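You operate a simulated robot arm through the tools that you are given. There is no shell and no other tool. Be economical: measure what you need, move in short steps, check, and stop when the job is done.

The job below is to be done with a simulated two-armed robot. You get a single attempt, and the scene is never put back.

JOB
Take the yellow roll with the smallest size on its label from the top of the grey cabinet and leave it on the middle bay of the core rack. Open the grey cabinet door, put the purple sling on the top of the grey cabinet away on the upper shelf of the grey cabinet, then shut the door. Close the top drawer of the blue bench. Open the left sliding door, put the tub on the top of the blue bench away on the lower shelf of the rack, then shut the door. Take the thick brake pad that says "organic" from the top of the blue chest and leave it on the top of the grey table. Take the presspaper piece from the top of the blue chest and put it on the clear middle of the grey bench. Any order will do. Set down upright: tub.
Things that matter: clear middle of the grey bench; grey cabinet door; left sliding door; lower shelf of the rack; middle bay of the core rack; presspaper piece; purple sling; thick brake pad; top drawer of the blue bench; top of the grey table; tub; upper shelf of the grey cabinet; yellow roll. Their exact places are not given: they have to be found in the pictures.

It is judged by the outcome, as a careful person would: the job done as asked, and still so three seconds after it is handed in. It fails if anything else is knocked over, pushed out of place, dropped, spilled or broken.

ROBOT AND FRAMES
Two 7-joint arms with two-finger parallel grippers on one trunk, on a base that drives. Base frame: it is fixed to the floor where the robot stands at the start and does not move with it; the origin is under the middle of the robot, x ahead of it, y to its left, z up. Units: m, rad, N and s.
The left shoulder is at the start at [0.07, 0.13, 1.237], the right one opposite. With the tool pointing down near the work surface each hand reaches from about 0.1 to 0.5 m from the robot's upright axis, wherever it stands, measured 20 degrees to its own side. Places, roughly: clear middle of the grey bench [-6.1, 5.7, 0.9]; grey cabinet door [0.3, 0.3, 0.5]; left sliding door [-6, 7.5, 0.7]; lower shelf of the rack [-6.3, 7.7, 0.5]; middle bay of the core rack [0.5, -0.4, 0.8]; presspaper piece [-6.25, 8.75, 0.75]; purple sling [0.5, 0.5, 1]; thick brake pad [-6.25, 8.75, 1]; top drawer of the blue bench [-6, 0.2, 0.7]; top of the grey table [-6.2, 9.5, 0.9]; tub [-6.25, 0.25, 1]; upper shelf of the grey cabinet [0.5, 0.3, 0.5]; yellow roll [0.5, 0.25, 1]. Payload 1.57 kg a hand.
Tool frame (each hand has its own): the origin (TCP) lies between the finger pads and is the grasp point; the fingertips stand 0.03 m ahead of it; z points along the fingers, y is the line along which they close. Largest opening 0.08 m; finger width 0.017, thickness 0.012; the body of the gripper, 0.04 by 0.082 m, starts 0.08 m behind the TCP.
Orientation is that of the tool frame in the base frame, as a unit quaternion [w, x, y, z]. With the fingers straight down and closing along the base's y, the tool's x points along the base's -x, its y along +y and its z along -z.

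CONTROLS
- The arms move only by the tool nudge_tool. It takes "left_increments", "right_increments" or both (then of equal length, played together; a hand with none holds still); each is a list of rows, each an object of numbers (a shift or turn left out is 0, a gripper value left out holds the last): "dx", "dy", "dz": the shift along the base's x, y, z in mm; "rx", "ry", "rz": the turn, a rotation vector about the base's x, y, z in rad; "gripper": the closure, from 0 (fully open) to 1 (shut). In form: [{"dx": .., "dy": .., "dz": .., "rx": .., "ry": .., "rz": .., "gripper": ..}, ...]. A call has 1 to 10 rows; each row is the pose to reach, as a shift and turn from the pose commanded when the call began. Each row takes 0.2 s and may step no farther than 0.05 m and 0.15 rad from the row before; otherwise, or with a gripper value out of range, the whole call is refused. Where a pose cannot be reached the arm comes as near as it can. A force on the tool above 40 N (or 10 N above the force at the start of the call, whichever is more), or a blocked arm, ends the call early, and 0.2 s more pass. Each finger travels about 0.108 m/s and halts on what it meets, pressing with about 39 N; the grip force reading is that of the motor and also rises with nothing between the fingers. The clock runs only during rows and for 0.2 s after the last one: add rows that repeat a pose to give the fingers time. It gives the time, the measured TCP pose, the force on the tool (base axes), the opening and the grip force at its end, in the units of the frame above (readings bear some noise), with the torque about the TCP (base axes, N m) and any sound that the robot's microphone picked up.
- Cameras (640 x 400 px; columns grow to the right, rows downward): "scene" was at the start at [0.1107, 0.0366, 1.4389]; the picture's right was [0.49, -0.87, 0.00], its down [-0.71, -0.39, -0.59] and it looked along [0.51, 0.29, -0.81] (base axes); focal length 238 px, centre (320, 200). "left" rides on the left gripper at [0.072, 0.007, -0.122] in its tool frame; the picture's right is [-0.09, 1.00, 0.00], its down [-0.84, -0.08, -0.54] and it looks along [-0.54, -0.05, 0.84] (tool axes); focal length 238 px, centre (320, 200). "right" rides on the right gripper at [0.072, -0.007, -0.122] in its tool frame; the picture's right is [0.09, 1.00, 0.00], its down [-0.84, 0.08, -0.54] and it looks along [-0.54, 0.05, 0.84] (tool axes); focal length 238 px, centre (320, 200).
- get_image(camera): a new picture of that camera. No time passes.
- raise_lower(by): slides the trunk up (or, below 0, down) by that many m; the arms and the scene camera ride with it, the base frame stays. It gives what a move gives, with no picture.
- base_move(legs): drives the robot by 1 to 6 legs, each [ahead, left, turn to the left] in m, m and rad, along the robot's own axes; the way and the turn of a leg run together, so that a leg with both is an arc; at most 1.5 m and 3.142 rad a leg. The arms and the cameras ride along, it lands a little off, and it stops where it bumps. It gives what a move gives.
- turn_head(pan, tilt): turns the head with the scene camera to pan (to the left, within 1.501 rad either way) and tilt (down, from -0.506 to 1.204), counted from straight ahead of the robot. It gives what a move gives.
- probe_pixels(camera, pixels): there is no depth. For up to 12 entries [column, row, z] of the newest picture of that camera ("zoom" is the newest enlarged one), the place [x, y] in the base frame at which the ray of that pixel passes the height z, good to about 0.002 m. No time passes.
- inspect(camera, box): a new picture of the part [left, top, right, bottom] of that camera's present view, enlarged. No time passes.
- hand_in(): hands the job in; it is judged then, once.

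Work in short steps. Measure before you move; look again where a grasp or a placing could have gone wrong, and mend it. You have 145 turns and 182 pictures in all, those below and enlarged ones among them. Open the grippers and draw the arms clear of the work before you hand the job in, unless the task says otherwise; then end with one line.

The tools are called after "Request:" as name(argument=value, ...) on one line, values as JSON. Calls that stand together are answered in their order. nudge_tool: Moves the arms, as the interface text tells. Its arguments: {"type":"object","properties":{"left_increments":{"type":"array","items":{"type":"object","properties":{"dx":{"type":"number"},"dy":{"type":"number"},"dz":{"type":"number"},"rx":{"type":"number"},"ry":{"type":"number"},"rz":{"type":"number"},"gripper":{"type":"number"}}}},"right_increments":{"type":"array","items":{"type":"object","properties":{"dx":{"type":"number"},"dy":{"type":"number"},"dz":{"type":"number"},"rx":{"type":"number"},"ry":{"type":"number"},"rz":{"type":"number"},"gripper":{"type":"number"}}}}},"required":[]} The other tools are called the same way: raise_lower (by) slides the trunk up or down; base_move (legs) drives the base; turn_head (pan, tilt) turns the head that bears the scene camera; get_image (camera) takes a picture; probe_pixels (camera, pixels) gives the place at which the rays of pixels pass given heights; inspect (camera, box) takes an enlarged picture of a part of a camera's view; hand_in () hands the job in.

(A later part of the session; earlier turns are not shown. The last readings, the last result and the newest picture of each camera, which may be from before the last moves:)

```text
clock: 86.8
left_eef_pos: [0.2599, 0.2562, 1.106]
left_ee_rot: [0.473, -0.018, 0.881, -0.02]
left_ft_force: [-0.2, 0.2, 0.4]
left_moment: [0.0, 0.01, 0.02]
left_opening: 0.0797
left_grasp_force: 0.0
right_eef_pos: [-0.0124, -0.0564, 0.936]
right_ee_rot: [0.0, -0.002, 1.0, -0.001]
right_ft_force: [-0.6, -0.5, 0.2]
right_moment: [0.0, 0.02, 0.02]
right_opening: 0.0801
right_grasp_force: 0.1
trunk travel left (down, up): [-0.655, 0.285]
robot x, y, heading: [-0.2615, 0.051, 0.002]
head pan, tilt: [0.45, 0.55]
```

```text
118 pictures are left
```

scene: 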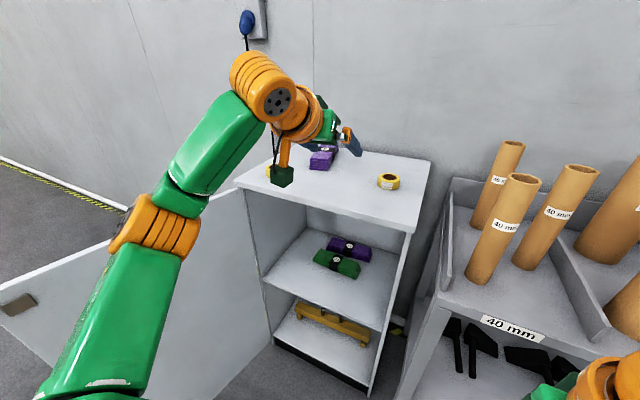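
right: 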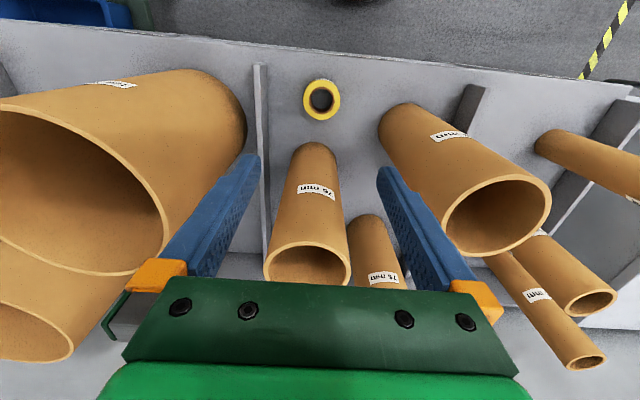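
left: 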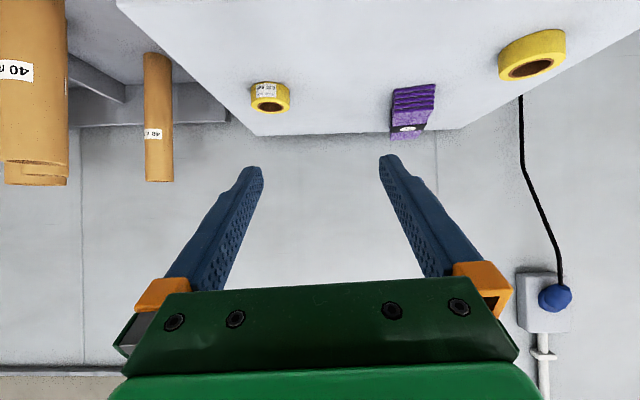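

The hand is pitched 33° down and open. I pitch to ~50°, yaw +0.2 to match the sling, and move to a pre-grasp above its near end.

Request:
nudge_tool(left_increments=[{"dx": 20, "dy": 30, "rx": -0.006, "ry": 0.06, "rz": 0.04}, {"dx": 45, "dy": 60, "rx": -0.011, "ry": 0.12, "rz": 0.08}, {"dx": 80, "dy": 90, "dz": -10, "rx": -0.017, "ry": 0.18, "rz": 0.12}, {"dx": 120, "dy": 115, "dz": -20, "rx": -0.022, "ry": 0.24, "rz": 0.16}, {"dx": 160, "dy": 130, "dz": -35, "rx": -0.028, "ry": 0.28, "rz": 0.2}, {"dx": 195, "dy": 136, "dz": -55, "rx": -0.028, "ry": 0.28, "rz": 0.2}])

Request:
get_image(camera="scene")

Request:
get_image(camera="left")

```text
clock: 88.2
left_eef_pos: [0.322, 0.3349, 1.0234]
left_ee_rot: [0.346, -0.116, 0.931, 0.019]
left_ft_force: [-0.1, -0.3, -0.2]
left_moment: [0.01, -0.01, -0.01]
left_opening: 0.0798
left_grasp_force: 0.1
left hand out of reach, approached as far as the arm can: row 3, 4, 5, 6
right_eef_pos: [-0.0133, -0.0572, 0.9361]
right_ee_rot: [-0.001, -0.002, 1.0, 0.001]
right_ft_force: [-0.4, -0.2, -0.5]
right_moment: [0.01, -0.01, 0.01]
right_opening: 0.0799
right_grasp_force: 0.0
trunk travel left (down, up): [-0.655, 0.285]
robot x, y, heading: [-0.262, 0.05, 0.007]
head pan, tilt: [0.45, 0.55]
```

```text
117 pictures are left
```

scene: 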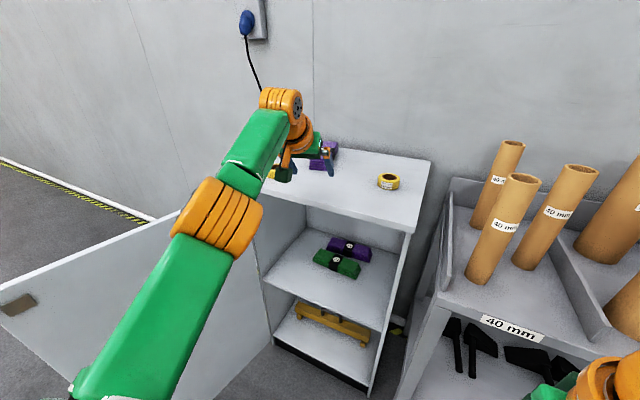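

```text
116 pictures are left
```

left: 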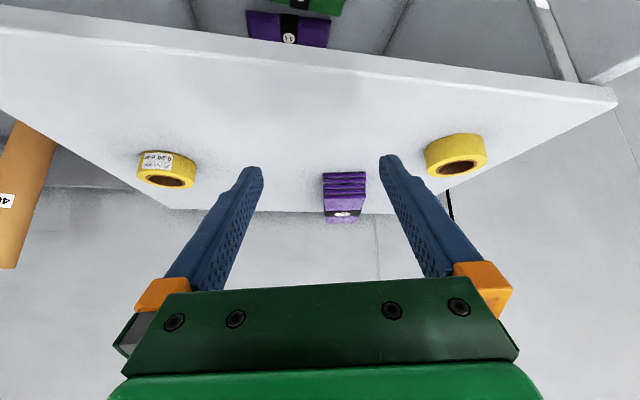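

The arm is at full stretch; I drive the base 0.14 m closer (hand stays above the top), then align.

Request:
nudge_tool(left_increments=[{"dx": -20, "dz": 30}, {"dx": -30, "dz": 40}])

Request:
base_move(legs=[[0.15, 0, 0]])

Request:
get_image(camera="left")

Request:
get_image(camera="scene")

```text
clock: 88.8
left_eef_pos: [0.2938, 0.3377, 1.0633]
left_ee_rot: [0.346, -0.116, 0.931, 0.019]
left_ft_force: [-0.1, -0.2, -0.2]
left_moment: [0.01, 0.02, 0.0]
left_opening: 0.08
left_grasp_force: 0.1
right_eef_pos: [-0.0144, -0.0581, 0.9366]
right_ee_rot: [-0.001, -0.002, 1.0, 0.0]
right_ft_force: [-0.2, 1.2, 0.5]
right_moment: [-0.01, -0.03, -0.01]
right_opening: 0.0801
right_grasp_force: 0.1
trunk travel left (down, up): [-0.655, 0.285]
robot x, y, heading: [-0.2656, 0.0485, -0.003]
head pan, tilt: [0.45, 0.55]
```

```text
clock: 90.2
left_eef_pos: [0.4428, 0.3398, 1.0646]
left_ee_rot: [0.346, -0.117, 0.931, 0.018]
left_ft_force: [0.2, 0.0, -0.1]
left_moment: [0.03, 0.0, -0.01]
left_opening: 0.08
left_grasp_force: 0.1
right_eef_pos: [0.1363, -0.0569, 0.9367]
right_ee_rot: [0.0, -0.003, 1.0, 0.0]
right_ft_force: [-0.3, 1.1, 0.0]
right_moment: [0.01, 0.0, 0.0]
right_opening: 0.0797
right_grasp_force: 0.1
trunk travel left (down, up): [-0.655, 0.285]
robot x, y, heading: [-0.1121, 0.0501, 0.004]
head pan, tilt: [0.45, 0.55]
```

```text
115 pictures are left
```

left: 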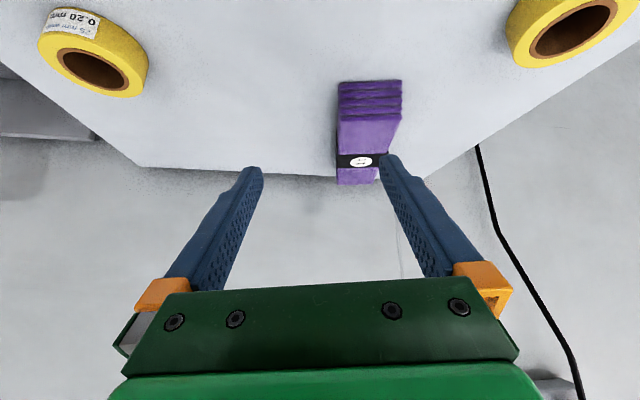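

```text
114 pictures are left
```

scene: 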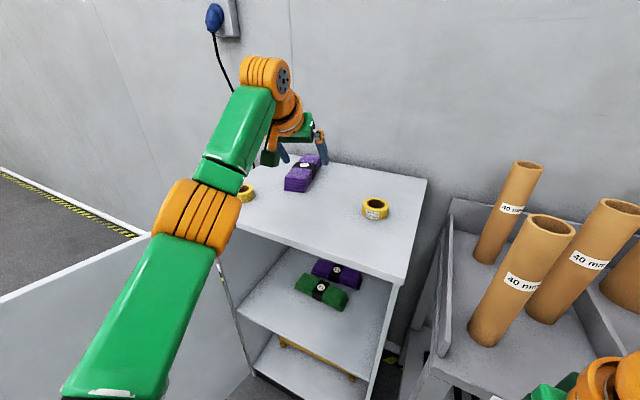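

Sling near face at left px (338–402, 80–121), running to (340–377,183). Probing at heights.

Request:
probe_pixels(camera="left", pixels=[[338, 84, 0.94], [401, 81, 0.94], [339, 119, 0.985], [403, 118, 0.985], [339, 184, 0.985], [376, 183, 0.985], [339, 119, 0.975]])

Request:
probe_pixels(camera="scene", pixels=[[285, 190, 0.94], [307, 192, 0.94], [285, 178, 0.985], [308, 180, 0.985], [297, 157, 0.985]])

Request:
inspect(camera="left", box=[300, 60, 440, 200])

```text
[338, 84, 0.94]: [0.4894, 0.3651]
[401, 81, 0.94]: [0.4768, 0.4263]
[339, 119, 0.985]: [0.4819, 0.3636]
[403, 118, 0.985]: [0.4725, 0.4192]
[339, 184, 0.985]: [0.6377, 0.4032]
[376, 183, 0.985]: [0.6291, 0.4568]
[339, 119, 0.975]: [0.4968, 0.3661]
```

```text
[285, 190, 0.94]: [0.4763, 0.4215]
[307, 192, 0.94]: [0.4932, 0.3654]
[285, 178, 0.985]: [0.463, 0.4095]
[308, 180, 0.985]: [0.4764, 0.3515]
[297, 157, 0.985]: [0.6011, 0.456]
```

```text
2.86 times, centred on (370, 130) of left
```

zoom: 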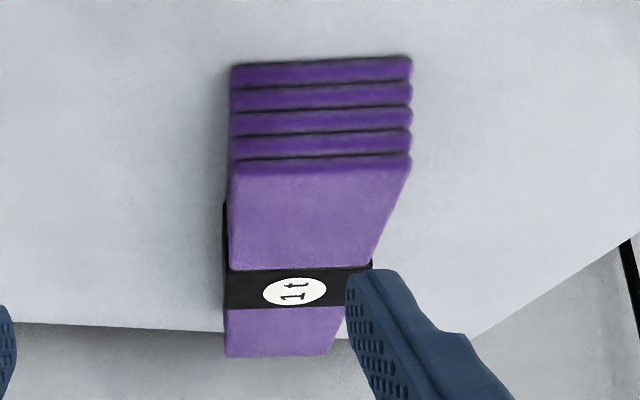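

Sling: near centre (0.481,0.394), yaw ≈0.23, width 0.058. I move to (0.525,0.404) above it, then lower partly and look.

Request:
nudge_tool(left_increments=[{"dx": 15, "dy": 40, "rz": 0.05}, {"dx": 45, "dy": 64, "rz": 0.05}, {"dx": 82, "dy": 64, "rz": 0.05}, {"dx": 82, "dy": 64, "dz": -30, "rz": 0.05}, {"dx": 82, "dy": 64, "dz": -50, "rz": 0.05}])

Request:
get_image(camera="left")

Request:
get_image(camera="scene")

```text
clock: 91.4
left_eef_pos: [0.4699, 0.3873, 0.9969]
left_ee_rot: [0.345, -0.14, 0.928, 0.027]
left_ft_force: [0.0, 0.6, -0.5]
left_moment: [0.02, 0.02, -0.03]
left_opening: 0.0801
left_grasp_force: 0.1
left hand out of reach, approached as far as the arm can: row 1, 2, 3, 4, 5
right_eef_pos: [0.1379, -0.0566, 0.9363]
right_ee_rot: [-0.001, -0.003, 1.0, 0.0]
right_ft_force: [-1.2, 0.7, 0.9]
right_moment: [-0.01, -0.03, -0.02]
right_opening: 0.0799
right_grasp_force: 0.1
trunk travel left (down, up): [-0.655, 0.285]
robot x, y, heading: [-0.1135, 0.0525, 0.009]
head pan, tilt: [0.45, 0.55]
```

```text
112 pictures are left
```

left: 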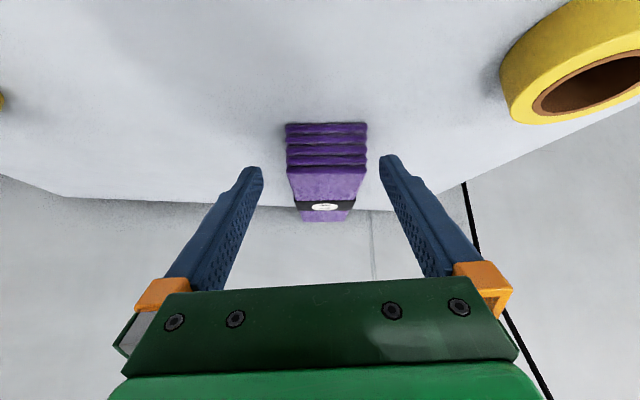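

```text
111 pictures are left
```

scene: 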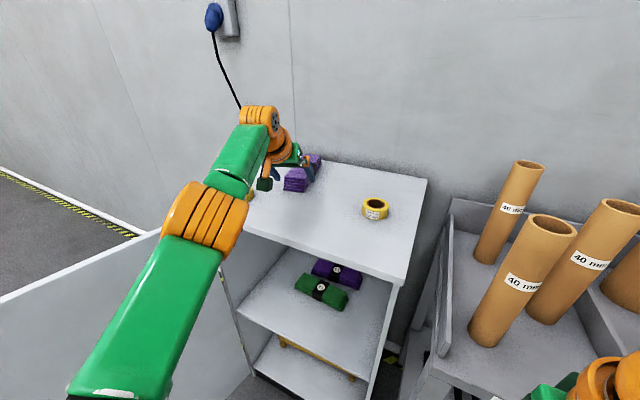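

Aligned (sling centre col ≈326 between fingers) but at reach limit. I drive ahead 0.055 to straddle it.

Request:
base_move(legs=[[0.055, 0.007, 0]])

Request:
get_image(camera="left")

```text
clock: 92.3
left_eef_pos: [0.5225, 0.3925, 0.9992]
left_ee_rot: [0.347, -0.139, 0.927, 0.026]
left_ft_force: [0.7, -0.2, 0.1]
left_moment: [-0.01, -0.06, -0.03]
left_opening: 0.08
left_grasp_force: 0.1
right_eef_pos: [0.1905, -0.0492, 0.9366]
right_ee_rot: [0.001, -0.002, 1.0, 0.0]
right_ft_force: [-0.8, 0.3, -0.4]
right_moment: [-0.01, -0.01, -0.02]
right_opening: 0.0799
right_grasp_force: 0.0
trunk travel left (down, up): [-0.655, 0.285]
robot x, y, heading: [-0.0557, 0.0562, 0.004]
head pan, tilt: [0.45, 0.55]
```

```text
110 pictures are left
```

left: 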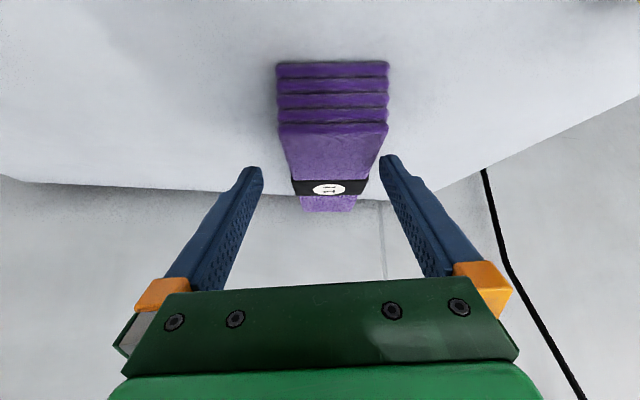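

Sling is ~8 mm to +y of the hand centre. I shift dy +8 and lower 25 mm via the trunk.

Request:
base_move(legs=[[0.0, 0.009, 0]])

Request:
raise_lower(by=-0.024)

Request:
get_image(camera="left")

```text
clock: 93.0
left_eef_pos: [0.5252, 0.4015, 0.9961]
left_ee_rot: [0.345, -0.139, 0.928, 0.028]
left_ft_force: [0.4, -0.4, 0.8]
left_moment: [0.03, -0.01, 0.01]
left_opening: 0.0802
left_grasp_force: 0.0
right_eef_pos: [0.192, -0.0417, 0.9355]
right_ee_rot: [-0.001, -0.002, 1.0, 0.001]
right_ft_force: [0.3, -0.2, -0.5]
right_moment: [0.03, -0.02, -0.01]
right_opening: 0.0799
right_grasp_force: 0.0
trunk travel left (down, up): [-0.655, 0.285]
robot x, y, heading: [-0.0585, 0.0708, 0.001]
head pan, tilt: [0.45, 0.55]
```

```text
clock: 93.8
left_eef_pos: [0.5244, 0.4015, 0.9731]
left_ee_rot: [0.345, -0.139, 0.928, 0.027]
left_ft_force: [-0.9, -1.3, 0.2]
left_moment: [0.0, 0.02, 0.06]
left_opening: 0.0801
left_grasp_force: 0.2
right_eef_pos: [0.1914, -0.0413, 0.9127]
right_ee_rot: [-0.001, -0.001, 1.0, -0.001]
right_ft_force: [-0.9, -0.7, -0.6]
right_moment: [0.0, -0.03, 0.01]
right_opening: 0.0798
right_grasp_force: 0.1
trunk travel left (down, up): [-0.631, 0.309]
robot x, y, heading: [-0.0539, 0.0667, 0.002]
head pan, tilt: [0.45, 0.55]
```

```text
109 pictures are left
```

left: 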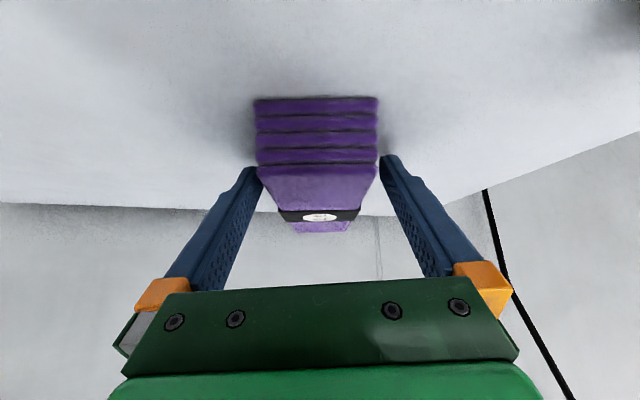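

Sling lies centred between the fingers. Close, then lift with the trunk.

Request:
nudge_tool(left_increments=[{"gripper": 1}, {"gripper": 1}, {"gripper": 1}, {"gripper": 1}])

Request:
raise_lower(by=0.1)

Request:
get_image(camera="left")

Request:
get_image(camera="scene")

```text
clock: 94.8
left_eef_pos: [0.5242, 0.403, 0.9728]
left_ee_rot: [0.346, -0.139, 0.928, 0.028]
left_ft_force: [-0.1, -0.2, 1.4]
left_moment: [-0.11, -0.03, -0.19]
left_opening: 0.0628
left_grasp_force: 39.1
right_eef_pos: [0.1903, -0.0397, 0.9121]
right_ee_rot: [-0.001, -0.003, 1.0, 0.0]
right_ft_force: [0.4, -0.8, 0.1]
right_moment: [-0.02, -0.03, 0.0]
right_opening: 0.0801
right_grasp_force: 0.2
trunk travel left (down, up): [-0.631, 0.309]
robot x, y, heading: [-0.06, 0.0656, 0.001]
head pan, tilt: [0.45, 0.55]
```

```text
clock: 96.1
left_eef_pos: [0.5252, 0.4029, 1.0715]
left_ee_rot: [0.344, -0.14, 0.928, 0.027]
left_ft_force: [0.2, 0.0, -2.9]
left_moment: [-0.04, 0.21, 0.0]
left_opening: 0.0629
left_grasp_force: 38.7
right_eef_pos: [0.1919, -0.0396, 1.0127]
right_ee_rot: [-0.001, -0.002, 1.0, 0.0]
right_ft_force: [1.8, 0.0, -0.5]
right_moment: [0.03, -0.03, 0.0]
right_opening: 0.0799
right_grasp_force: 0.1
trunk travel left (down, up): [-0.731, 0.209]
robot x, y, heading: [-0.059, 0.0678, 0.003]
head pan, tilt: [0.45, 0.55]
```

```text
108 pictures are left
```

left: 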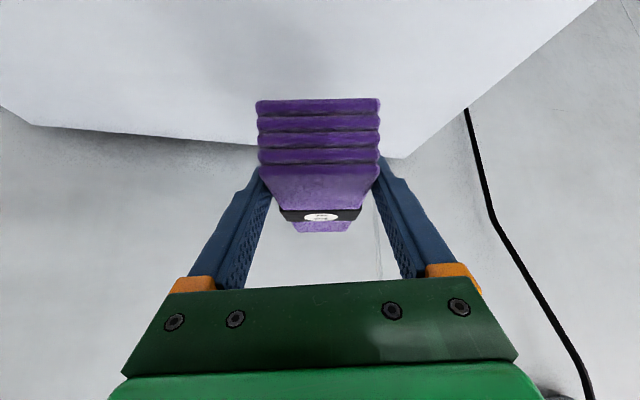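

```text
107 pictures are left
```

scene: 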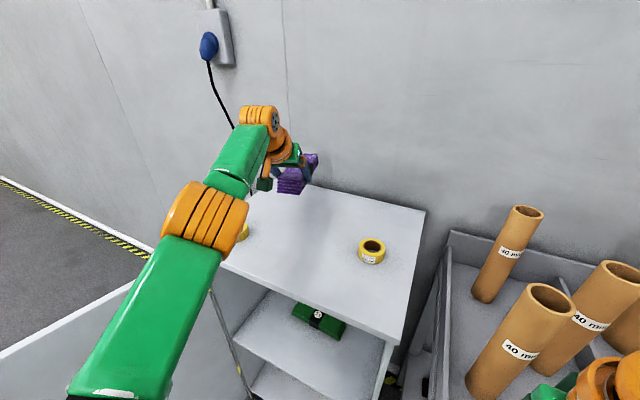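

Sling held. I back off 0.4 m, lower the trunk 0.47, and align yaw to 0.

Request:
base_move(legs=[[-0.42, 0, 0]])

Request:
raise_lower(by=-0.46)

Request:
nudge_tool(left_increments=[{"dx": -20, "rz": -0.12}, {"dx": -30, "rz": -0.24}])

Request:
turn_head(pan=0.35, tilt=0.35)

Request:
get_image(camera="scene")

Request:
get_image(camera="left")

```text
clock: 98.7
left_eef_pos: [0.0976, 0.406, 1.0711]
left_ee_rot: [0.344, -0.144, 0.927, 0.029]
left_ft_force: [-0.6, -0.4, -3.3]
left_moment: [-0.04, 0.17, -0.02]
left_opening: 0.0629
left_grasp_force: 39.0
right_eef_pos: [-0.2302, -0.0403, 1.012]
right_ee_rot: [-0.002, -0.007, 1.0, 0.001]
right_ft_force: [0.9, 0.1, -0.1]
right_moment: [0.01, 0.05, 0.02]
right_opening: 0.0801
right_grasp_force: 0.1
trunk travel left (down, up): [-0.731, 0.209]
robot x, y, heading: [-0.4827, 0.0648, 0.009]
head pan, tilt: [0.45, 0.55]
```

```text
refused: -0.46 is not a number from -0.4 to 0.4
```

```text
clock: 99.3
left_eef_pos: [0.0803, 0.4118, 1.0775]
left_ee_rot: [0.345, -0.031, 0.938, -0.014]
left_ft_force: [0.3, -0.3, -3.4]
left_moment: [-0.02, 0.17, 0.01]
left_opening: 0.0626
left_grasp_force: 39.0
left hand out of reach, approached as far as the arm can: row 1, 2
right_eef_pos: [-0.2319, -0.039, 1.0126]
right_ee_rot: [-0.002, -0.007, 1.0, -0.001]
right_ft_force: [-0.6, -0.6, 0.1]
right_moment: [-0.04, 0.02, 0.02]
right_opening: 0.0802
right_grasp_force: 0.1
trunk travel left (down, up): [-0.731, 0.209]
robot x, y, heading: [-0.4826, 0.0656, 0.015]
head pan, tilt: [0.45, 0.55]
```

```text
clock: 100.0
left_eef_pos: [0.0813, 0.4113, 1.0774]
left_ee_rot: [0.344, -0.033, 0.938, -0.012]
left_ft_force: [-0.3, 0.7, -2.9]
left_moment: [0.01, 0.17, -0.01]
left_opening: 0.0625
left_grasp_force: 38.6
right_eef_pos: [-0.2313, -0.0388, 1.0115]
right_ee_rot: [0.0, -0.007, 1.0, 0.0]
right_ft_force: [-0.4, 0.5, -0.6]
right_moment: [0.02, -0.03, -0.04]
right_opening: 0.08
right_grasp_force: 0.1
trunk travel left (down, up): [-0.731, 0.209]
robot x, y, heading: [-0.4828, 0.0631, 0.014]
head pan, tilt: [0.351, 0.351]
```

```text
106 pictures are left
```

scene: 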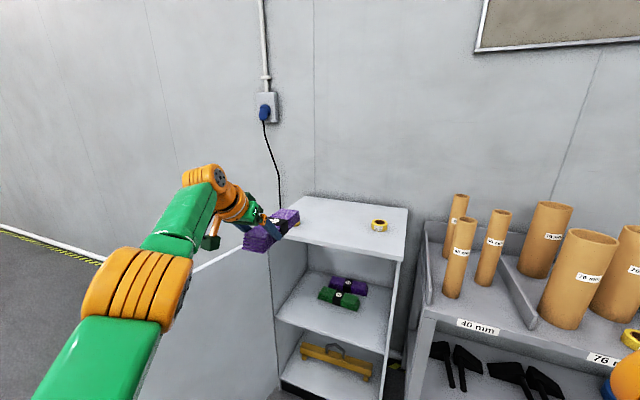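

```text
105 pictures are left
```

left: 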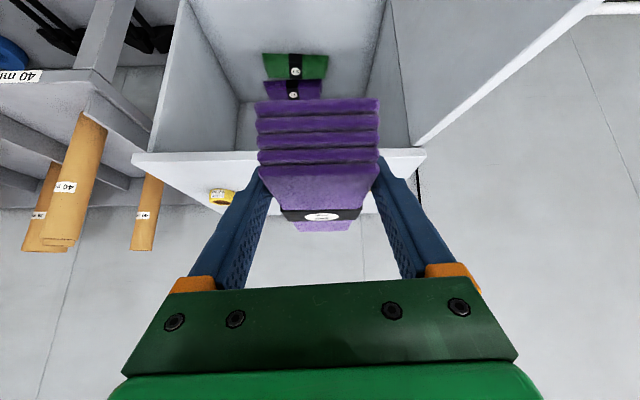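

I probe the elbow's lateral place before lowering beside the open door.

Request:
probe_pixels(camera="scene", pixels=[[140, 285, 1.0], [140, 285, 1.1], [140, 285, 1.15], [85, 270, 1.0], [85, 270, 1.1], [192, 268, 0.92], [265, 245, 0.92], [105, 260, 1.1]])

```text
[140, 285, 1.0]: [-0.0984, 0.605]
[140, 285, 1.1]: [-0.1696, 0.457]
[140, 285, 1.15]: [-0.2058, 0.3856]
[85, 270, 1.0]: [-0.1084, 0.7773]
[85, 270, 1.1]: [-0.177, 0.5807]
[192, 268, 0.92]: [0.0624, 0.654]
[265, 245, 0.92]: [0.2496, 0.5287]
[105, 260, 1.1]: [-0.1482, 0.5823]
```

Elbow outer edge ≈y 0.55, door ≈0.62+. OK. Lower 0.40, then 0.08.

Request:
raise_lower(by=-0.4)

Request:
raise_lower(by=-0.085)

Request:
base_move(legs=[[0.12, 0.03, -0.012]])

Request:
get_image(camera="scene")

Request:
get_image(camera="left")

```text
clock: 103.8
left_eef_pos: [0.0805, 0.4126, 0.6779]
left_ee_rot: [0.344, -0.033, 0.938, -0.013]
left_ft_force: [-0.5, 0.3, -3.0]
left_moment: [0.03, 0.17, 0.0]
left_opening: 0.0622
left_grasp_force: 39.3
right_eef_pos: [-0.232, -0.041, 0.6115]
right_ee_rot: [0.0, -0.007, 1.0, 0.0]
right_ft_force: [0.8, 0.0, -0.3]
right_moment: [0.01, -0.01, 0.02]
right_opening: 0.08
right_grasp_force: 0.0
trunk travel left (down, up): [-0.331, 0.609]
robot x, y, heading: [-0.4822, 0.0667, 0.011]
head pan, tilt: [0.351, 0.351]
```

```text
clock: 105.1
left_eef_pos: [0.0806, 0.4117, 0.5923]
left_ee_rot: [0.344, -0.032, 0.938, -0.013]
left_ft_force: [-0.6, -0.7, -3.6]
left_moment: [0.0, 0.19, 0.01]
left_opening: 0.0623
left_grasp_force: 38.9
right_eef_pos: [-0.2323, -0.042, 0.5269]
right_ee_rot: [-0.001, -0.007, 1.0, 0.0]
right_ft_force: [0.0, 0.0, 0.7]
right_moment: [0.03, 0.01, 0.03]
right_opening: 0.0799
right_grasp_force: 0.0
trunk travel left (down, up): [-0.246, 0.694]
robot x, y, heading: [-0.4798, 0.0627, 0.014]
head pan, tilt: [0.351, 0.351]
```

```text
clock: 106.3
left_eef_pos: [0.2038, 0.4375, 0.5916]
left_ee_rot: [0.344, -0.027, 0.938, -0.015]
left_ft_force: [0.4, 0.1, -3.7]
left_moment: [-0.01, 0.16, 0.02]
left_opening: 0.0621
left_grasp_force: 39.2
right_eef_pos: [-0.1132, -0.0123, 0.5273]
right_ee_rot: [-0.002, -0.002, 1.0, 0.0]
right_ft_force: [-0.2, 0.7, 0.2]
right_moment: [-0.01, 0.0, 0.03]
right_opening: 0.0802
right_grasp_force: 0.0
trunk travel left (down, up): [-0.246, 0.694]
robot x, y, heading: [-0.3619, 0.0982, 0.002]
head pan, tilt: [0.351, 0.351]
```

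```text
104 pictures are left
```

scene: 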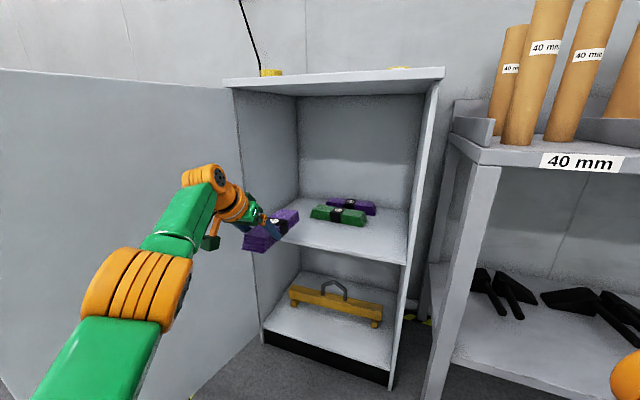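

```text
103 pictures are left
```

left: 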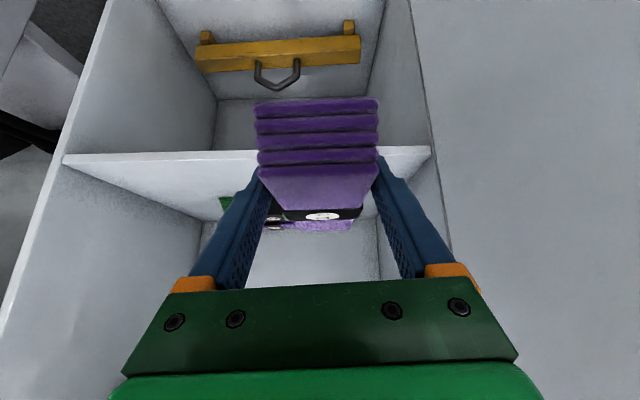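

I probe the shelf front edge and the green sling's left end from both cameras to fix shelf height.

Request:
probe_pixels(camera="left", pixels=[[200, 150, 0.5], [200, 150, 0.52], [200, 150, 0.48], [426, 147, 0.5], [220, 197, 0.5], [450, 240, 0.5]])

Request:
probe_pixels(camera="scene", pixels=[[404, 264, 0.5], [404, 264, 0.52], [404, 264, 0.48], [311, 219, 0.5], [311, 219, 0.52], [366, 226, 0.5], [300, 240, 0.5]])

Request:
inspect(camera="scene", box=[220, 170, 420, 290])

```text
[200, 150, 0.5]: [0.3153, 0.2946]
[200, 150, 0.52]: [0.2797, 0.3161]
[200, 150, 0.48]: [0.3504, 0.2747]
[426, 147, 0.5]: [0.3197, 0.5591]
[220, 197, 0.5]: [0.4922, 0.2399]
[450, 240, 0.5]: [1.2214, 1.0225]
```

```text
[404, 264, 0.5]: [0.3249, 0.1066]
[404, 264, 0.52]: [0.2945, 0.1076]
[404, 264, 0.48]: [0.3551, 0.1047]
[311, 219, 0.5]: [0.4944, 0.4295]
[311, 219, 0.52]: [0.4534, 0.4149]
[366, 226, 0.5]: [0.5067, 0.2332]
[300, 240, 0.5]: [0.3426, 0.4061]
```

```text
3.20 times, centred on (320, 230) of scene
```

zoom: 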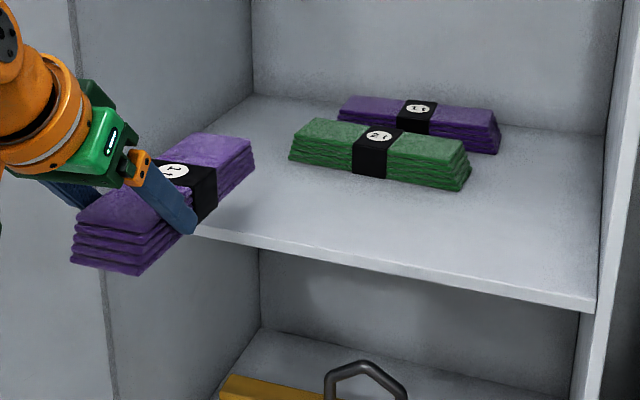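

The elbow would be near the door, so I yaw the robot +0.17 while standing more to the right. First the lateral shift and turn, then check.

Request:
base_move(legs=[[0, -0.07, 0], [0, 0, 0.168]])

Request:
get_image(camera="scene")

Request:
get_image(camera="left")

```text
clock: 108.0
left_eef_pos: [0.138, 0.4573, 0.5928]
left_ee_rot: [0.344, -0.107, 0.933, 0.015]
left_ft_force: [0.0, -0.6, -3.4]
left_moment: [-0.03, 0.17, 0.01]
left_opening: 0.0622
left_grasp_force: 39.4
right_eef_pos: [-0.0985, -0.0384, 0.5267]
right_ee_rot: [-0.001, -0.086, 0.996, 0.0]
right_ft_force: [0.3, -0.3, 0.1]
right_moment: [0.01, 0.0, -0.02]
right_opening: 0.08
right_grasp_force: 0.0
trunk travel left (down, up): [-0.246, 0.694]
robot x, y, heading: [-0.3596, 0.026, 0.173]
head pan, tilt: [0.351, 0.351]
```

```text
101 pictures are left
```

scene: 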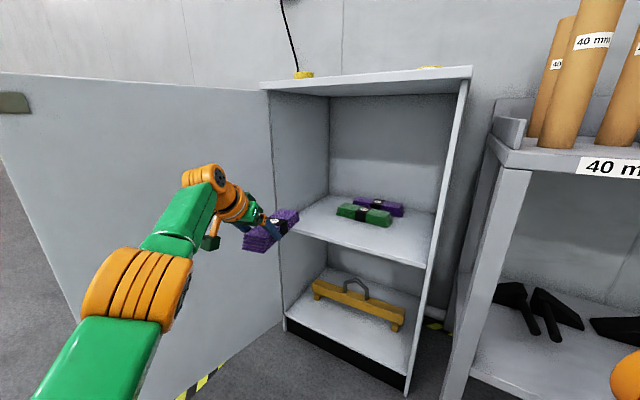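

```text
100 pictures are left
```

left: 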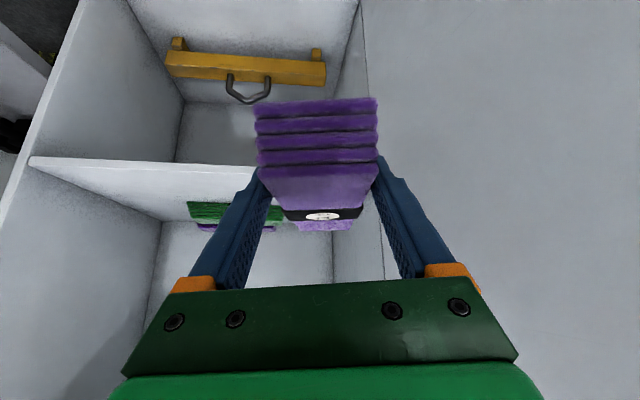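

Path looks clear. Drive ahead partway (0.16), check.

Request:
base_move(legs=[[0.16, -0.022, 0]])

Request:
get_image(camera="scene")

Request:
get_image(camera="left")

```text
clock: 109.4
left_eef_pos: [0.297, 0.4622, 0.5927]
left_ee_rot: [0.345, -0.106, 0.933, 0.015]
left_ft_force: [0.2, 0.4, -3.6]
left_moment: [-0.08, 0.15, 0.0]
left_opening: 0.0623
left_grasp_force: 39.5
right_eef_pos: [0.0596, -0.0353, 0.5257]
right_ee_rot: [-0.002, -0.086, 0.996, 0.0]
right_ft_force: [0.6, -0.2, 0.3]
right_moment: [-0.02, -0.03, 0.0]
right_opening: 0.0802
right_grasp_force: 0.1
trunk travel left (down, up): [-0.246, 0.694]
robot x, y, heading: [-0.2026, 0.0281, 0.168]
head pan, tilt: [0.351, 0.351]
```

```text
99 pictures are left
```

scene: 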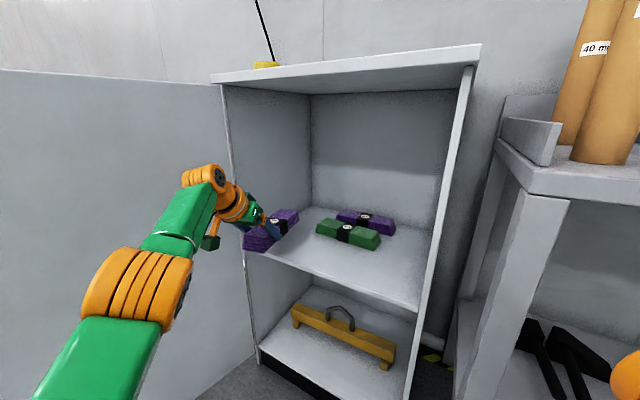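

```text
98 pictures are left
```

left: 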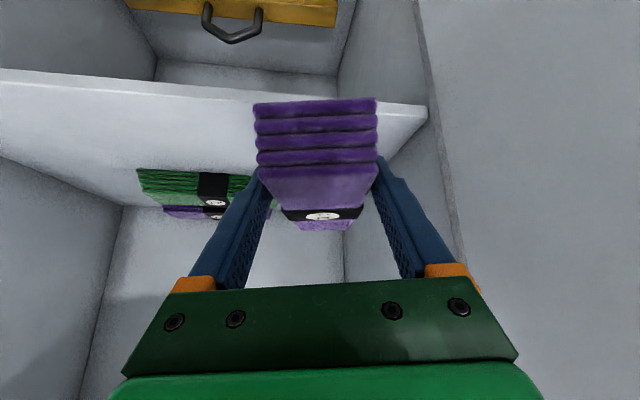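

Continue the last 0.113 m ahead.

Request:
base_move(legs=[[0.115, -0.009, 0]])

Request:
get_image(camera="scene")

Request:
get_image(camera="left")

```text
clock: 110.6
left_eef_pos: [0.4102, 0.4728, 0.5922]
left_ee_rot: [0.344, -0.105, 0.933, 0.013]
left_ft_force: [-1.2, -0.4, -3.7]
left_moment: [-0.03, 0.18, -0.02]
left_opening: 0.0622
left_grasp_force: 38.7
right_eef_pos: [0.1736, -0.0239, 0.5272]
right_ee_rot: [-0.002, -0.086, 0.996, 0.0]
right_ft_force: [-1.0, -0.4, -0.6]
right_moment: [0.03, 0.0, 0.01]
right_opening: 0.0801
right_grasp_force: 0.0
trunk travel left (down, up): [-0.246, 0.694]
robot x, y, heading: [-0.0888, 0.0411, 0.175]
head pan, tilt: [0.351, 0.351]
```

```text
97 pictures are left
```

scene: 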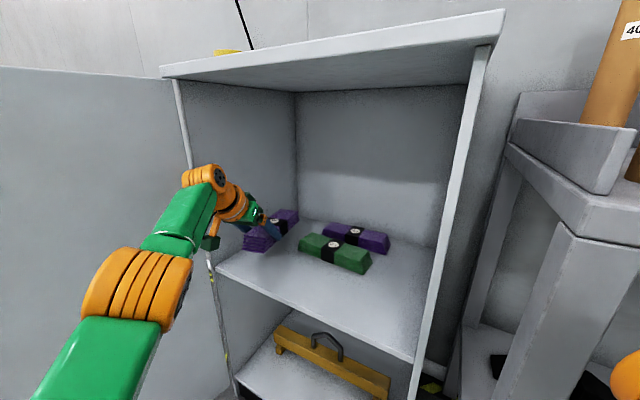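

```text
96 pictures are left
```

left: 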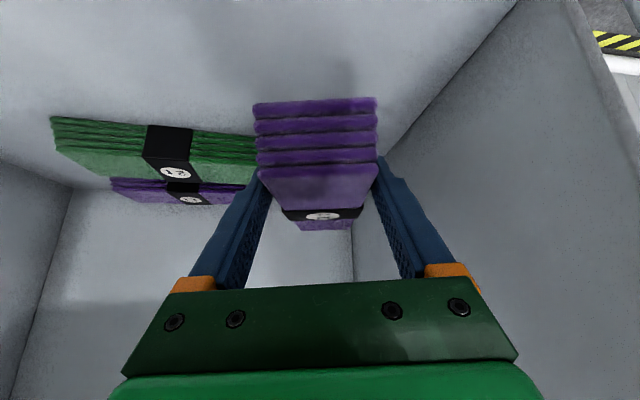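

Sling is left of the green one with ~2 cm gap. Lower with the trunk gradually.

Request:
raise_lower(by=-0.05)

Request:
nudge_tool(left_increments=[{"dz": -4}, {"dz": -8}])

Request:
get_image(camera="left")

```text
clock: 111.5
left_eef_pos: [0.4103, 0.4714, 0.5422]
left_ee_rot: [0.345, -0.106, 0.933, 0.014]
left_ft_force: [-0.6, -0.6, -3.1]
left_moment: [-0.05, 0.17, 0.0]
left_opening: 0.0622
left_grasp_force: 39.1
right_eef_pos: [0.1718, -0.0233, 0.4764]
right_ee_rot: [-0.001, -0.087, 0.996, 0.0]
right_ft_force: [-0.1, 0.1, 0.0]
right_moment: [0.02, -0.01, -0.02]
right_opening: 0.08
right_grasp_force: 0.0
trunk travel left (down, up): [-0.196, 0.744]
robot x, y, heading: [-0.093, 0.0411, 0.175]
head pan, tilt: [0.351, 0.351]
```

```text
clock: 112.1
left_eef_pos: [0.4126, 0.4738, 0.5371]
left_ee_rot: [0.346, -0.106, 0.932, 0.014]
left_ft_force: [-0.2, -0.1, -0.4]
left_moment: [0.2, -0.38, -0.01]
left_opening: 0.0619
left_grasp_force: 39.1
right_eef_pos: [0.1724, -0.0242, 0.4771]
right_ee_rot: [0.0, -0.087, 0.996, -0.001]
right_ft_force: [-0.6, -0.1, -0.9]
right_moment: [0.0, -0.01, 0.03]
right_opening: 0.0798
right_grasp_force: 0.0
trunk travel left (down, up): [-0.196, 0.744]
robot x, y, heading: [-0.0886, 0.0408, 0.178]
head pan, tilt: [0.351, 0.351]
```

```text
95 pictures are left
```

left: 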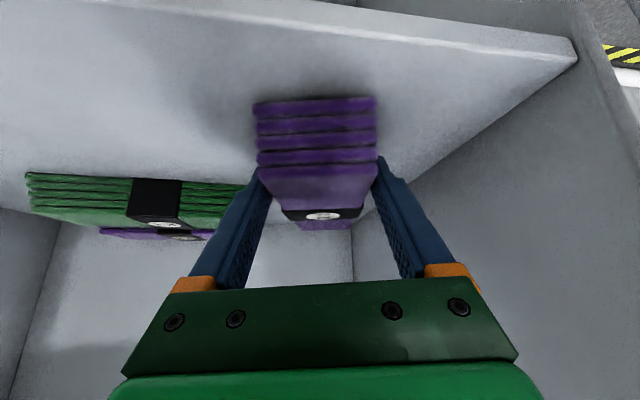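

Contact is starting. A few mm more.

Request:
nudge_tool(left_increments=[{"dz": -3}, {"dz": -5}])

```text
clock: 112.7
left_eef_pos: [0.4114, 0.4732, 0.5347]
left_ee_rot: [0.347, -0.106, 0.932, 0.014]
left_ft_force: [-3.9, -3.0, 8.5]
left_moment: [0.58, -1.34, -0.1]
left_opening: 0.0621
left_grasp_force: 39.4
left hand out of reach, approached as far as the arm can: row 1, 2
right_eef_pos: [0.1722, -0.0257, 0.4777]
right_ee_rot: [0.001, -0.087, 0.996, 0.001]
right_ft_force: [0.4, 0.8, 0.5]
right_moment: [0.0, 0.0, 0.0]
right_opening: 0.0801
right_grasp_force: 0.1
trunk travel left (down, up): [-0.196, 0.744]
robot x, y, heading: [-0.0922, 0.0433, 0.173]
head pan, tilt: [0.351, 0.351]
```

Firm contact. Open the gripper and check before leaving.

Request:
nudge_tool(left_increments=[{"gripper": 0}, {"gripper": 0}, {"gripper": 0}])

Request:
get_image(camera="left")

```text
clock: 113.5
left_eef_pos: [0.4135, 0.475, 0.5316]
left_ee_rot: [0.344, -0.106, 0.933, 0.013]
left_ft_force: [-1.1, -0.3, -0.2]
left_moment: [0.01, 0.01, 0.0]
left_opening: 0.08
left_grasp_force: 0.1
right_eef_pos: [0.1719, -0.0241, 0.4768]
right_ee_rot: [-0.001, -0.086, 0.996, -0.001]
right_ft_force: [-0.3, -0.5, 0.1]
right_moment: [0.0, 0.0, -0.02]
right_opening: 0.0799
right_grasp_force: 0.1
trunk travel left (down, up): [-0.196, 0.744]
robot x, y, heading: [-0.0891, 0.0419, 0.168]
head pan, tilt: [0.351, 0.351]
```

```text
94 pictures are left
```

left: 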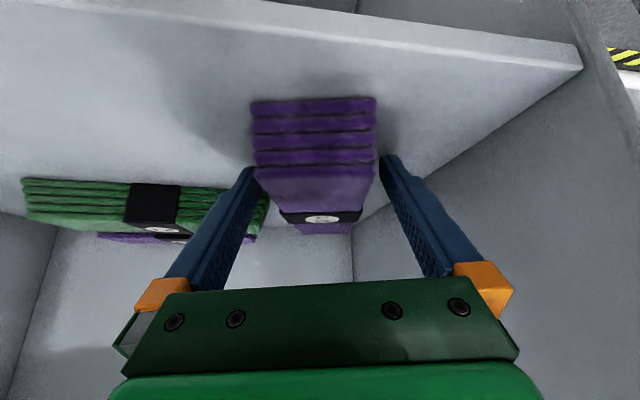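

Released. I rise 0.07 with the trunk and back out along -x.

Request:
raise_lower(by=0.07)

Request:
base_move(legs=[[-0.275, 0.033, 0], [-0.15, -0.0, 0]])

Request:
get_image(camera="scene")

```text
clock: 114.6
left_eef_pos: [0.4123, 0.4744, 0.6014]
left_ee_rot: [0.343, -0.106, 0.933, 0.013]
left_ft_force: [1.3, 0.7, -0.2]
left_moment: [0.03, -0.02, 0.0]
left_opening: 0.0802
left_grasp_force: 0.1
right_eef_pos: [0.1722, -0.0238, 0.5472]
right_ee_rot: [-0.002, -0.086, 0.996, 0.0]
right_ft_force: [-0.6, -0.3, 0.2]
right_moment: [0.02, 0.02, 0.0]
right_opening: 0.0799
right_grasp_force: 0.1
trunk travel left (down, up): [-0.266, 0.674]
robot x, y, heading: [-0.0877, 0.0428, 0.173]
head pan, tilt: [0.351, 0.351]
```

```text
clock: 117.5
left_eef_pos: [-0.015, 0.4336, 0.6015]
left_ee_rot: [0.344, -0.107, 0.933, 0.014]
left_ft_force: [-0.3, 0.5, 0.1]
left_moment: [-0.01, 0.02, -0.01]
left_opening: 0.08
left_grasp_force: 0.0
right_eef_pos: [-0.2547, -0.0642, 0.5474]
right_ee_rot: [-0.001, -0.087, 0.996, 0.0]
right_ft_force: [0.6, 0.6, 0.1]
right_moment: [-0.02, 0.0, -0.04]
right_opening: 0.0803
right_grasp_force: 0.2
trunk travel left (down, up): [-0.266, 0.674]
robot x, y, heading: [-0.5199, -0.0008, 0.177]
head pan, tilt: [0.351, 0.351]
```

```text
93 pictures are left
```

scene: 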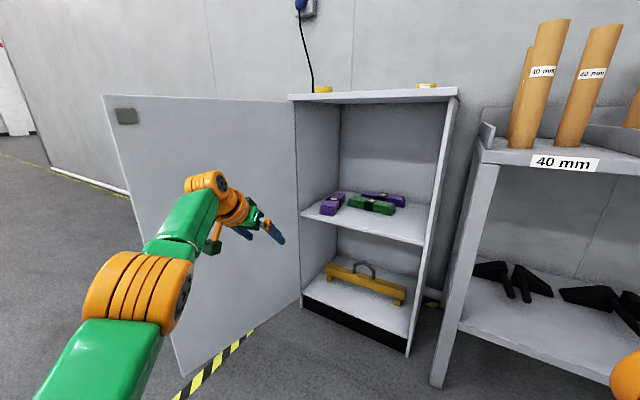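

Sling is placed. To shut the door I'll push its outer face: raise the arms over the door, level the left hand, straighten the heading, and go to the left side.

Request:
raise_lower(by=0.4)

Request:
base_move(legs=[[0, 0, -0.177]])

Request:
nudge_tool(left_increments=[{"ry": -0.14, "gripper": 1}, {"ry": -0.28}, {"ry": -0.42}, {"ry": -0.56}, {"ry": -0.7}, {"ry": -0.82}])

Request:
turn_head(pan=0.6, tilt=0.6)

Request:
get_image(camera="scene")

```text
clock: 121.4
left_eef_pos: [-0.016, 0.434, 1.0014]
left_ee_rot: [0.344, -0.107, 0.933, 0.014]
left_ft_force: [-0.5, 0.7, 0.1]
left_moment: [0.02, -0.01, 0.0]
left_opening: 0.0802
left_grasp_force: 0.1
right_eef_pos: [-0.2552, -0.0647, 0.9471]
right_ee_rot: [-0.001, -0.087, 0.996, 0.0]
right_ft_force: [0.1, 0.2, 0.2]
right_moment: [0.04, -0.02, 0.02]
right_opening: 0.0801
right_grasp_force: 0.1
trunk travel left (down, up): [-0.666, 0.274]
robot x, y, heading: [-0.5193, -0.0059, 0.176]
head pan, tilt: [0.351, 0.351]
```

```text
clock: 122.5
left_eef_pos: [0.0526, 0.3419, 1.0014]
left_ee_rot: [0.344, -0.026, 0.938, -0.016]
left_ft_force: [0.3, 0.0, -0.2]
left_moment: [0.02, -0.01, 0.0]
left_opening: 0.0799
left_grasp_force: 0.1
right_eef_pos: [-0.2692, -0.1086, 0.9465]
right_ee_rot: [-0.001, -0.001, 1.0, 0.0]
right_ft_force: [1.0, -0.3, -0.5]
right_moment: [-0.01, -0.01, -0.01]
right_opening: 0.08
right_grasp_force: 0.1
trunk travel left (down, up): [-0.666, 0.274]
robot x, y, heading: [-0.5167, -0.0004, -0.001]
head pan, tilt: [0.351, 0.351]
```

```text
clock: 123.9
left_eef_pos: [0.126, 0.3868, 0.9999]
left_ee_rot: [0.69, -0.018, 0.724, -0.026]
left_ft_force: [0.0, -0.1, -0.6]
left_moment: [-0.03, 0.0, 0.01]
left_opening: 0.0
left_grasp_force: 20.9
left hand out of reach, approached as far as the arm can: row 1, 2, 3, 4, 5, 6
right_eef_pos: [-0.27, -0.1083, 0.947]
right_ee_rot: [-0.001, -0.001, 1.0, 0.0]
right_ft_force: [0.0, 0.3, -0.1]
right_moment: [0.02, 0.02, 0.0]
right_opening: 0.0799
right_grasp_force: 0.1
trunk travel left (down, up): [-0.666, 0.274]
robot x, y, heading: [-0.52, -0.0002, 0.0]
head pan, tilt: [0.351, 0.351]
```

```text
clock: 124.6
left_eef_pos: [0.1267, 0.3874, 0.9997]
left_ee_rot: [0.689, -0.017, 0.724, -0.025]
left_ft_force: [-0.8, 0.1, 0.6]
left_moment: [-0.04, -0.01, 0.0]
left_opening: 0.0
left_grasp_force: 21.3
right_eef_pos: [-0.2699, -0.1096, 0.9475]
right_ee_rot: [-0.002, -0.001, 1.0, 0.0]
right_ft_force: [0.4, 0.9, -0.6]
right_moment: [0.0, 0.0, -0.01]
right_opening: 0.0799
right_grasp_force: 0.1
trunk travel left (down, up): [-0.666, 0.274]
robot x, y, heading: [-0.5174, -0.0025, -0.001]
head pan, tilt: [0.6, 0.6]
```

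```text
92 pictures are left
```

scene: 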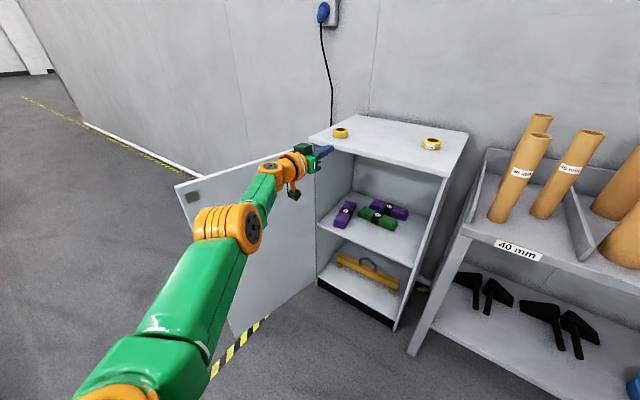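

I raise 0.1, drive left past the door (arm above it), turn right 0.4 so the left arm points along the door's outer side.

Request:
raise_lower(by=0.1)

Request:
base_move(legs=[[0, 0.74, 0], [0, 0, -0.4], [-0.166, -0.07, 0]])

Request:
turn_head(pan=0.2, tilt=0.6)

Request:
get_image(camera="scene")

```text
clock: 126.0
left_eef_pos: [0.1266, 0.3866, 1.0996]
left_ee_rot: [0.69, -0.018, 0.724, -0.024]
left_ft_force: [0.1, 0.0, -0.5]
left_moment: [0.03, -0.01, 0.04]
left_opening: 0.0
left_grasp_force: 21.5
right_eef_pos: [-0.2693, -0.1079, 1.0481]
right_ee_rot: [0.0, -0.001, 1.0, 0.0]
right_ft_force: [-0.5, 0.4, -0.3]
right_moment: [0.03, -0.01, -0.01]
right_opening: 0.08
right_grasp_force: 0.1
trunk travel left (down, up): [-0.766, 0.174]
robot x, y, heading: [-0.5183, -0.0003, -0.004]
head pan, tilt: [0.6, 0.6]
```

```text
clock: 132.3
left_eef_pos: [0.0481, 0.8499, 1.0981]
left_ee_rot: [0.67, 0.126, 0.714, -0.162]
left_ft_force: [-0.2, 0.0, 0.0]
left_moment: [-0.03, -0.02, -0.02]
left_opening: 0.0001
left_grasp_force: 21.0
right_eef_pos: [-0.5085, 0.5462, 1.046]
right_ee_rot: [-0.001, 0.197, 0.98, 0.0]
right_ft_force: [-0.3, 0.7, 1.0]
right_moment: [-0.01, 0.0, -0.01]
right_opening: 0.0802
right_grasp_force: 0.1
trunk travel left (down, up): [-0.766, 0.174]
robot x, y, heading: [-0.7004, 0.7415, -0.399]
head pan, tilt: [0.6, 0.6]
```

```text
clock: 133.2
left_eef_pos: [0.0455, 0.8493, 1.1007]
left_ee_rot: [0.671, 0.127, 0.713, -0.162]
left_ft_force: [-1.2, 0.8, -0.3]
left_moment: [-0.02, 0.0, -0.04]
left_opening: 0.0
left_grasp_force: 21.4
right_eef_pos: [-0.5118, 0.545, 1.0467]
right_ee_rot: [-0.001, 0.197, 0.98, 0.0]
right_ft_force: [-0.1, 0.2, -0.5]
right_moment: [0.03, -0.03, 0.02]
right_opening: 0.0804
right_grasp_force: 0.1
trunk travel left (down, up): [-0.766, 0.174]
robot x, y, heading: [-0.6987, 0.7421, -0.396]
head pan, tilt: [0.201, 0.6]
```

```text
91 pictures are left
```

scene: 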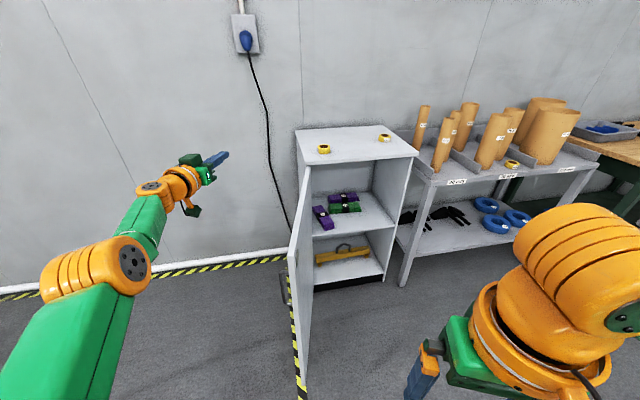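

The left arm is outside the door. Lower 0.54 to push below handle height.

Request:
raise_lower(by=-0.4)

Request:
raise_lower(by=-0.15)

Request:
get_image(camera="scene")

```text
clock: 137.0
left_eef_pos: [0.0459, 0.8497, 0.7]
left_ee_rot: [0.671, 0.125, 0.713, -0.16]
left_ft_force: [0.1, 0.1, -0.1]
left_moment: [0.01, 0.03, 0.03]
left_opening: 0.0
left_grasp_force: 21.5
right_eef_pos: [-0.5126, 0.5459, 0.6468]
right_ee_rot: [-0.001, 0.197, 0.98, 0.001]
right_ft_force: [1.1, 0.3, -0.4]
right_moment: [0.02, 0.0, -0.01]
right_opening: 0.08
right_grasp_force: 0.1
trunk travel left (down, up): [-0.366, 0.574]
robot x, y, heading: [-0.6983, 0.7427, -0.401]
head pan, tilt: [0.201, 0.6]
```

```text
clock: 138.8
left_eef_pos: [0.0452, 0.8492, 0.5504]
left_ee_rot: [0.671, 0.127, 0.713, -0.161]
left_ft_force: [0.1, -0.5, 0.8]
left_moment: [0.01, 0.06, 0.0]
left_opening: 0.0
left_grasp_force: 21.6
right_eef_pos: [-0.5116, 0.546, 0.4976]
right_ee_rot: [0.0, 0.197, 0.98, 0.0]
right_ft_force: [-0.2, 0.3, -0.3]
right_moment: [-0.03, 0.02, 0.0]
right_opening: 0.08
right_grasp_force: 0.1
trunk travel left (down, up): [-0.216, 0.724]
robot x, y, heading: [-0.6997, 0.7391, -0.401]
head pan, tilt: [0.201, 0.6]
```

```text
90 pictures are left
```

scene: 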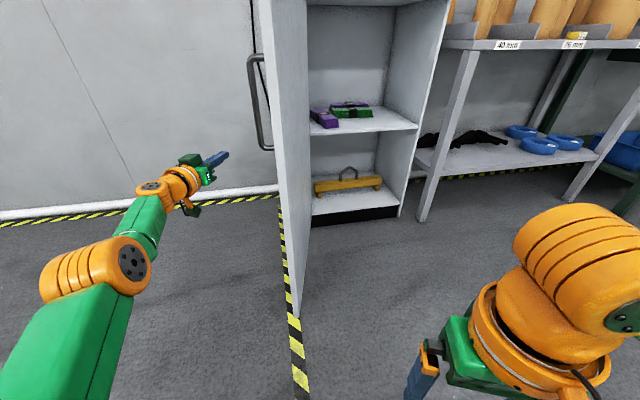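

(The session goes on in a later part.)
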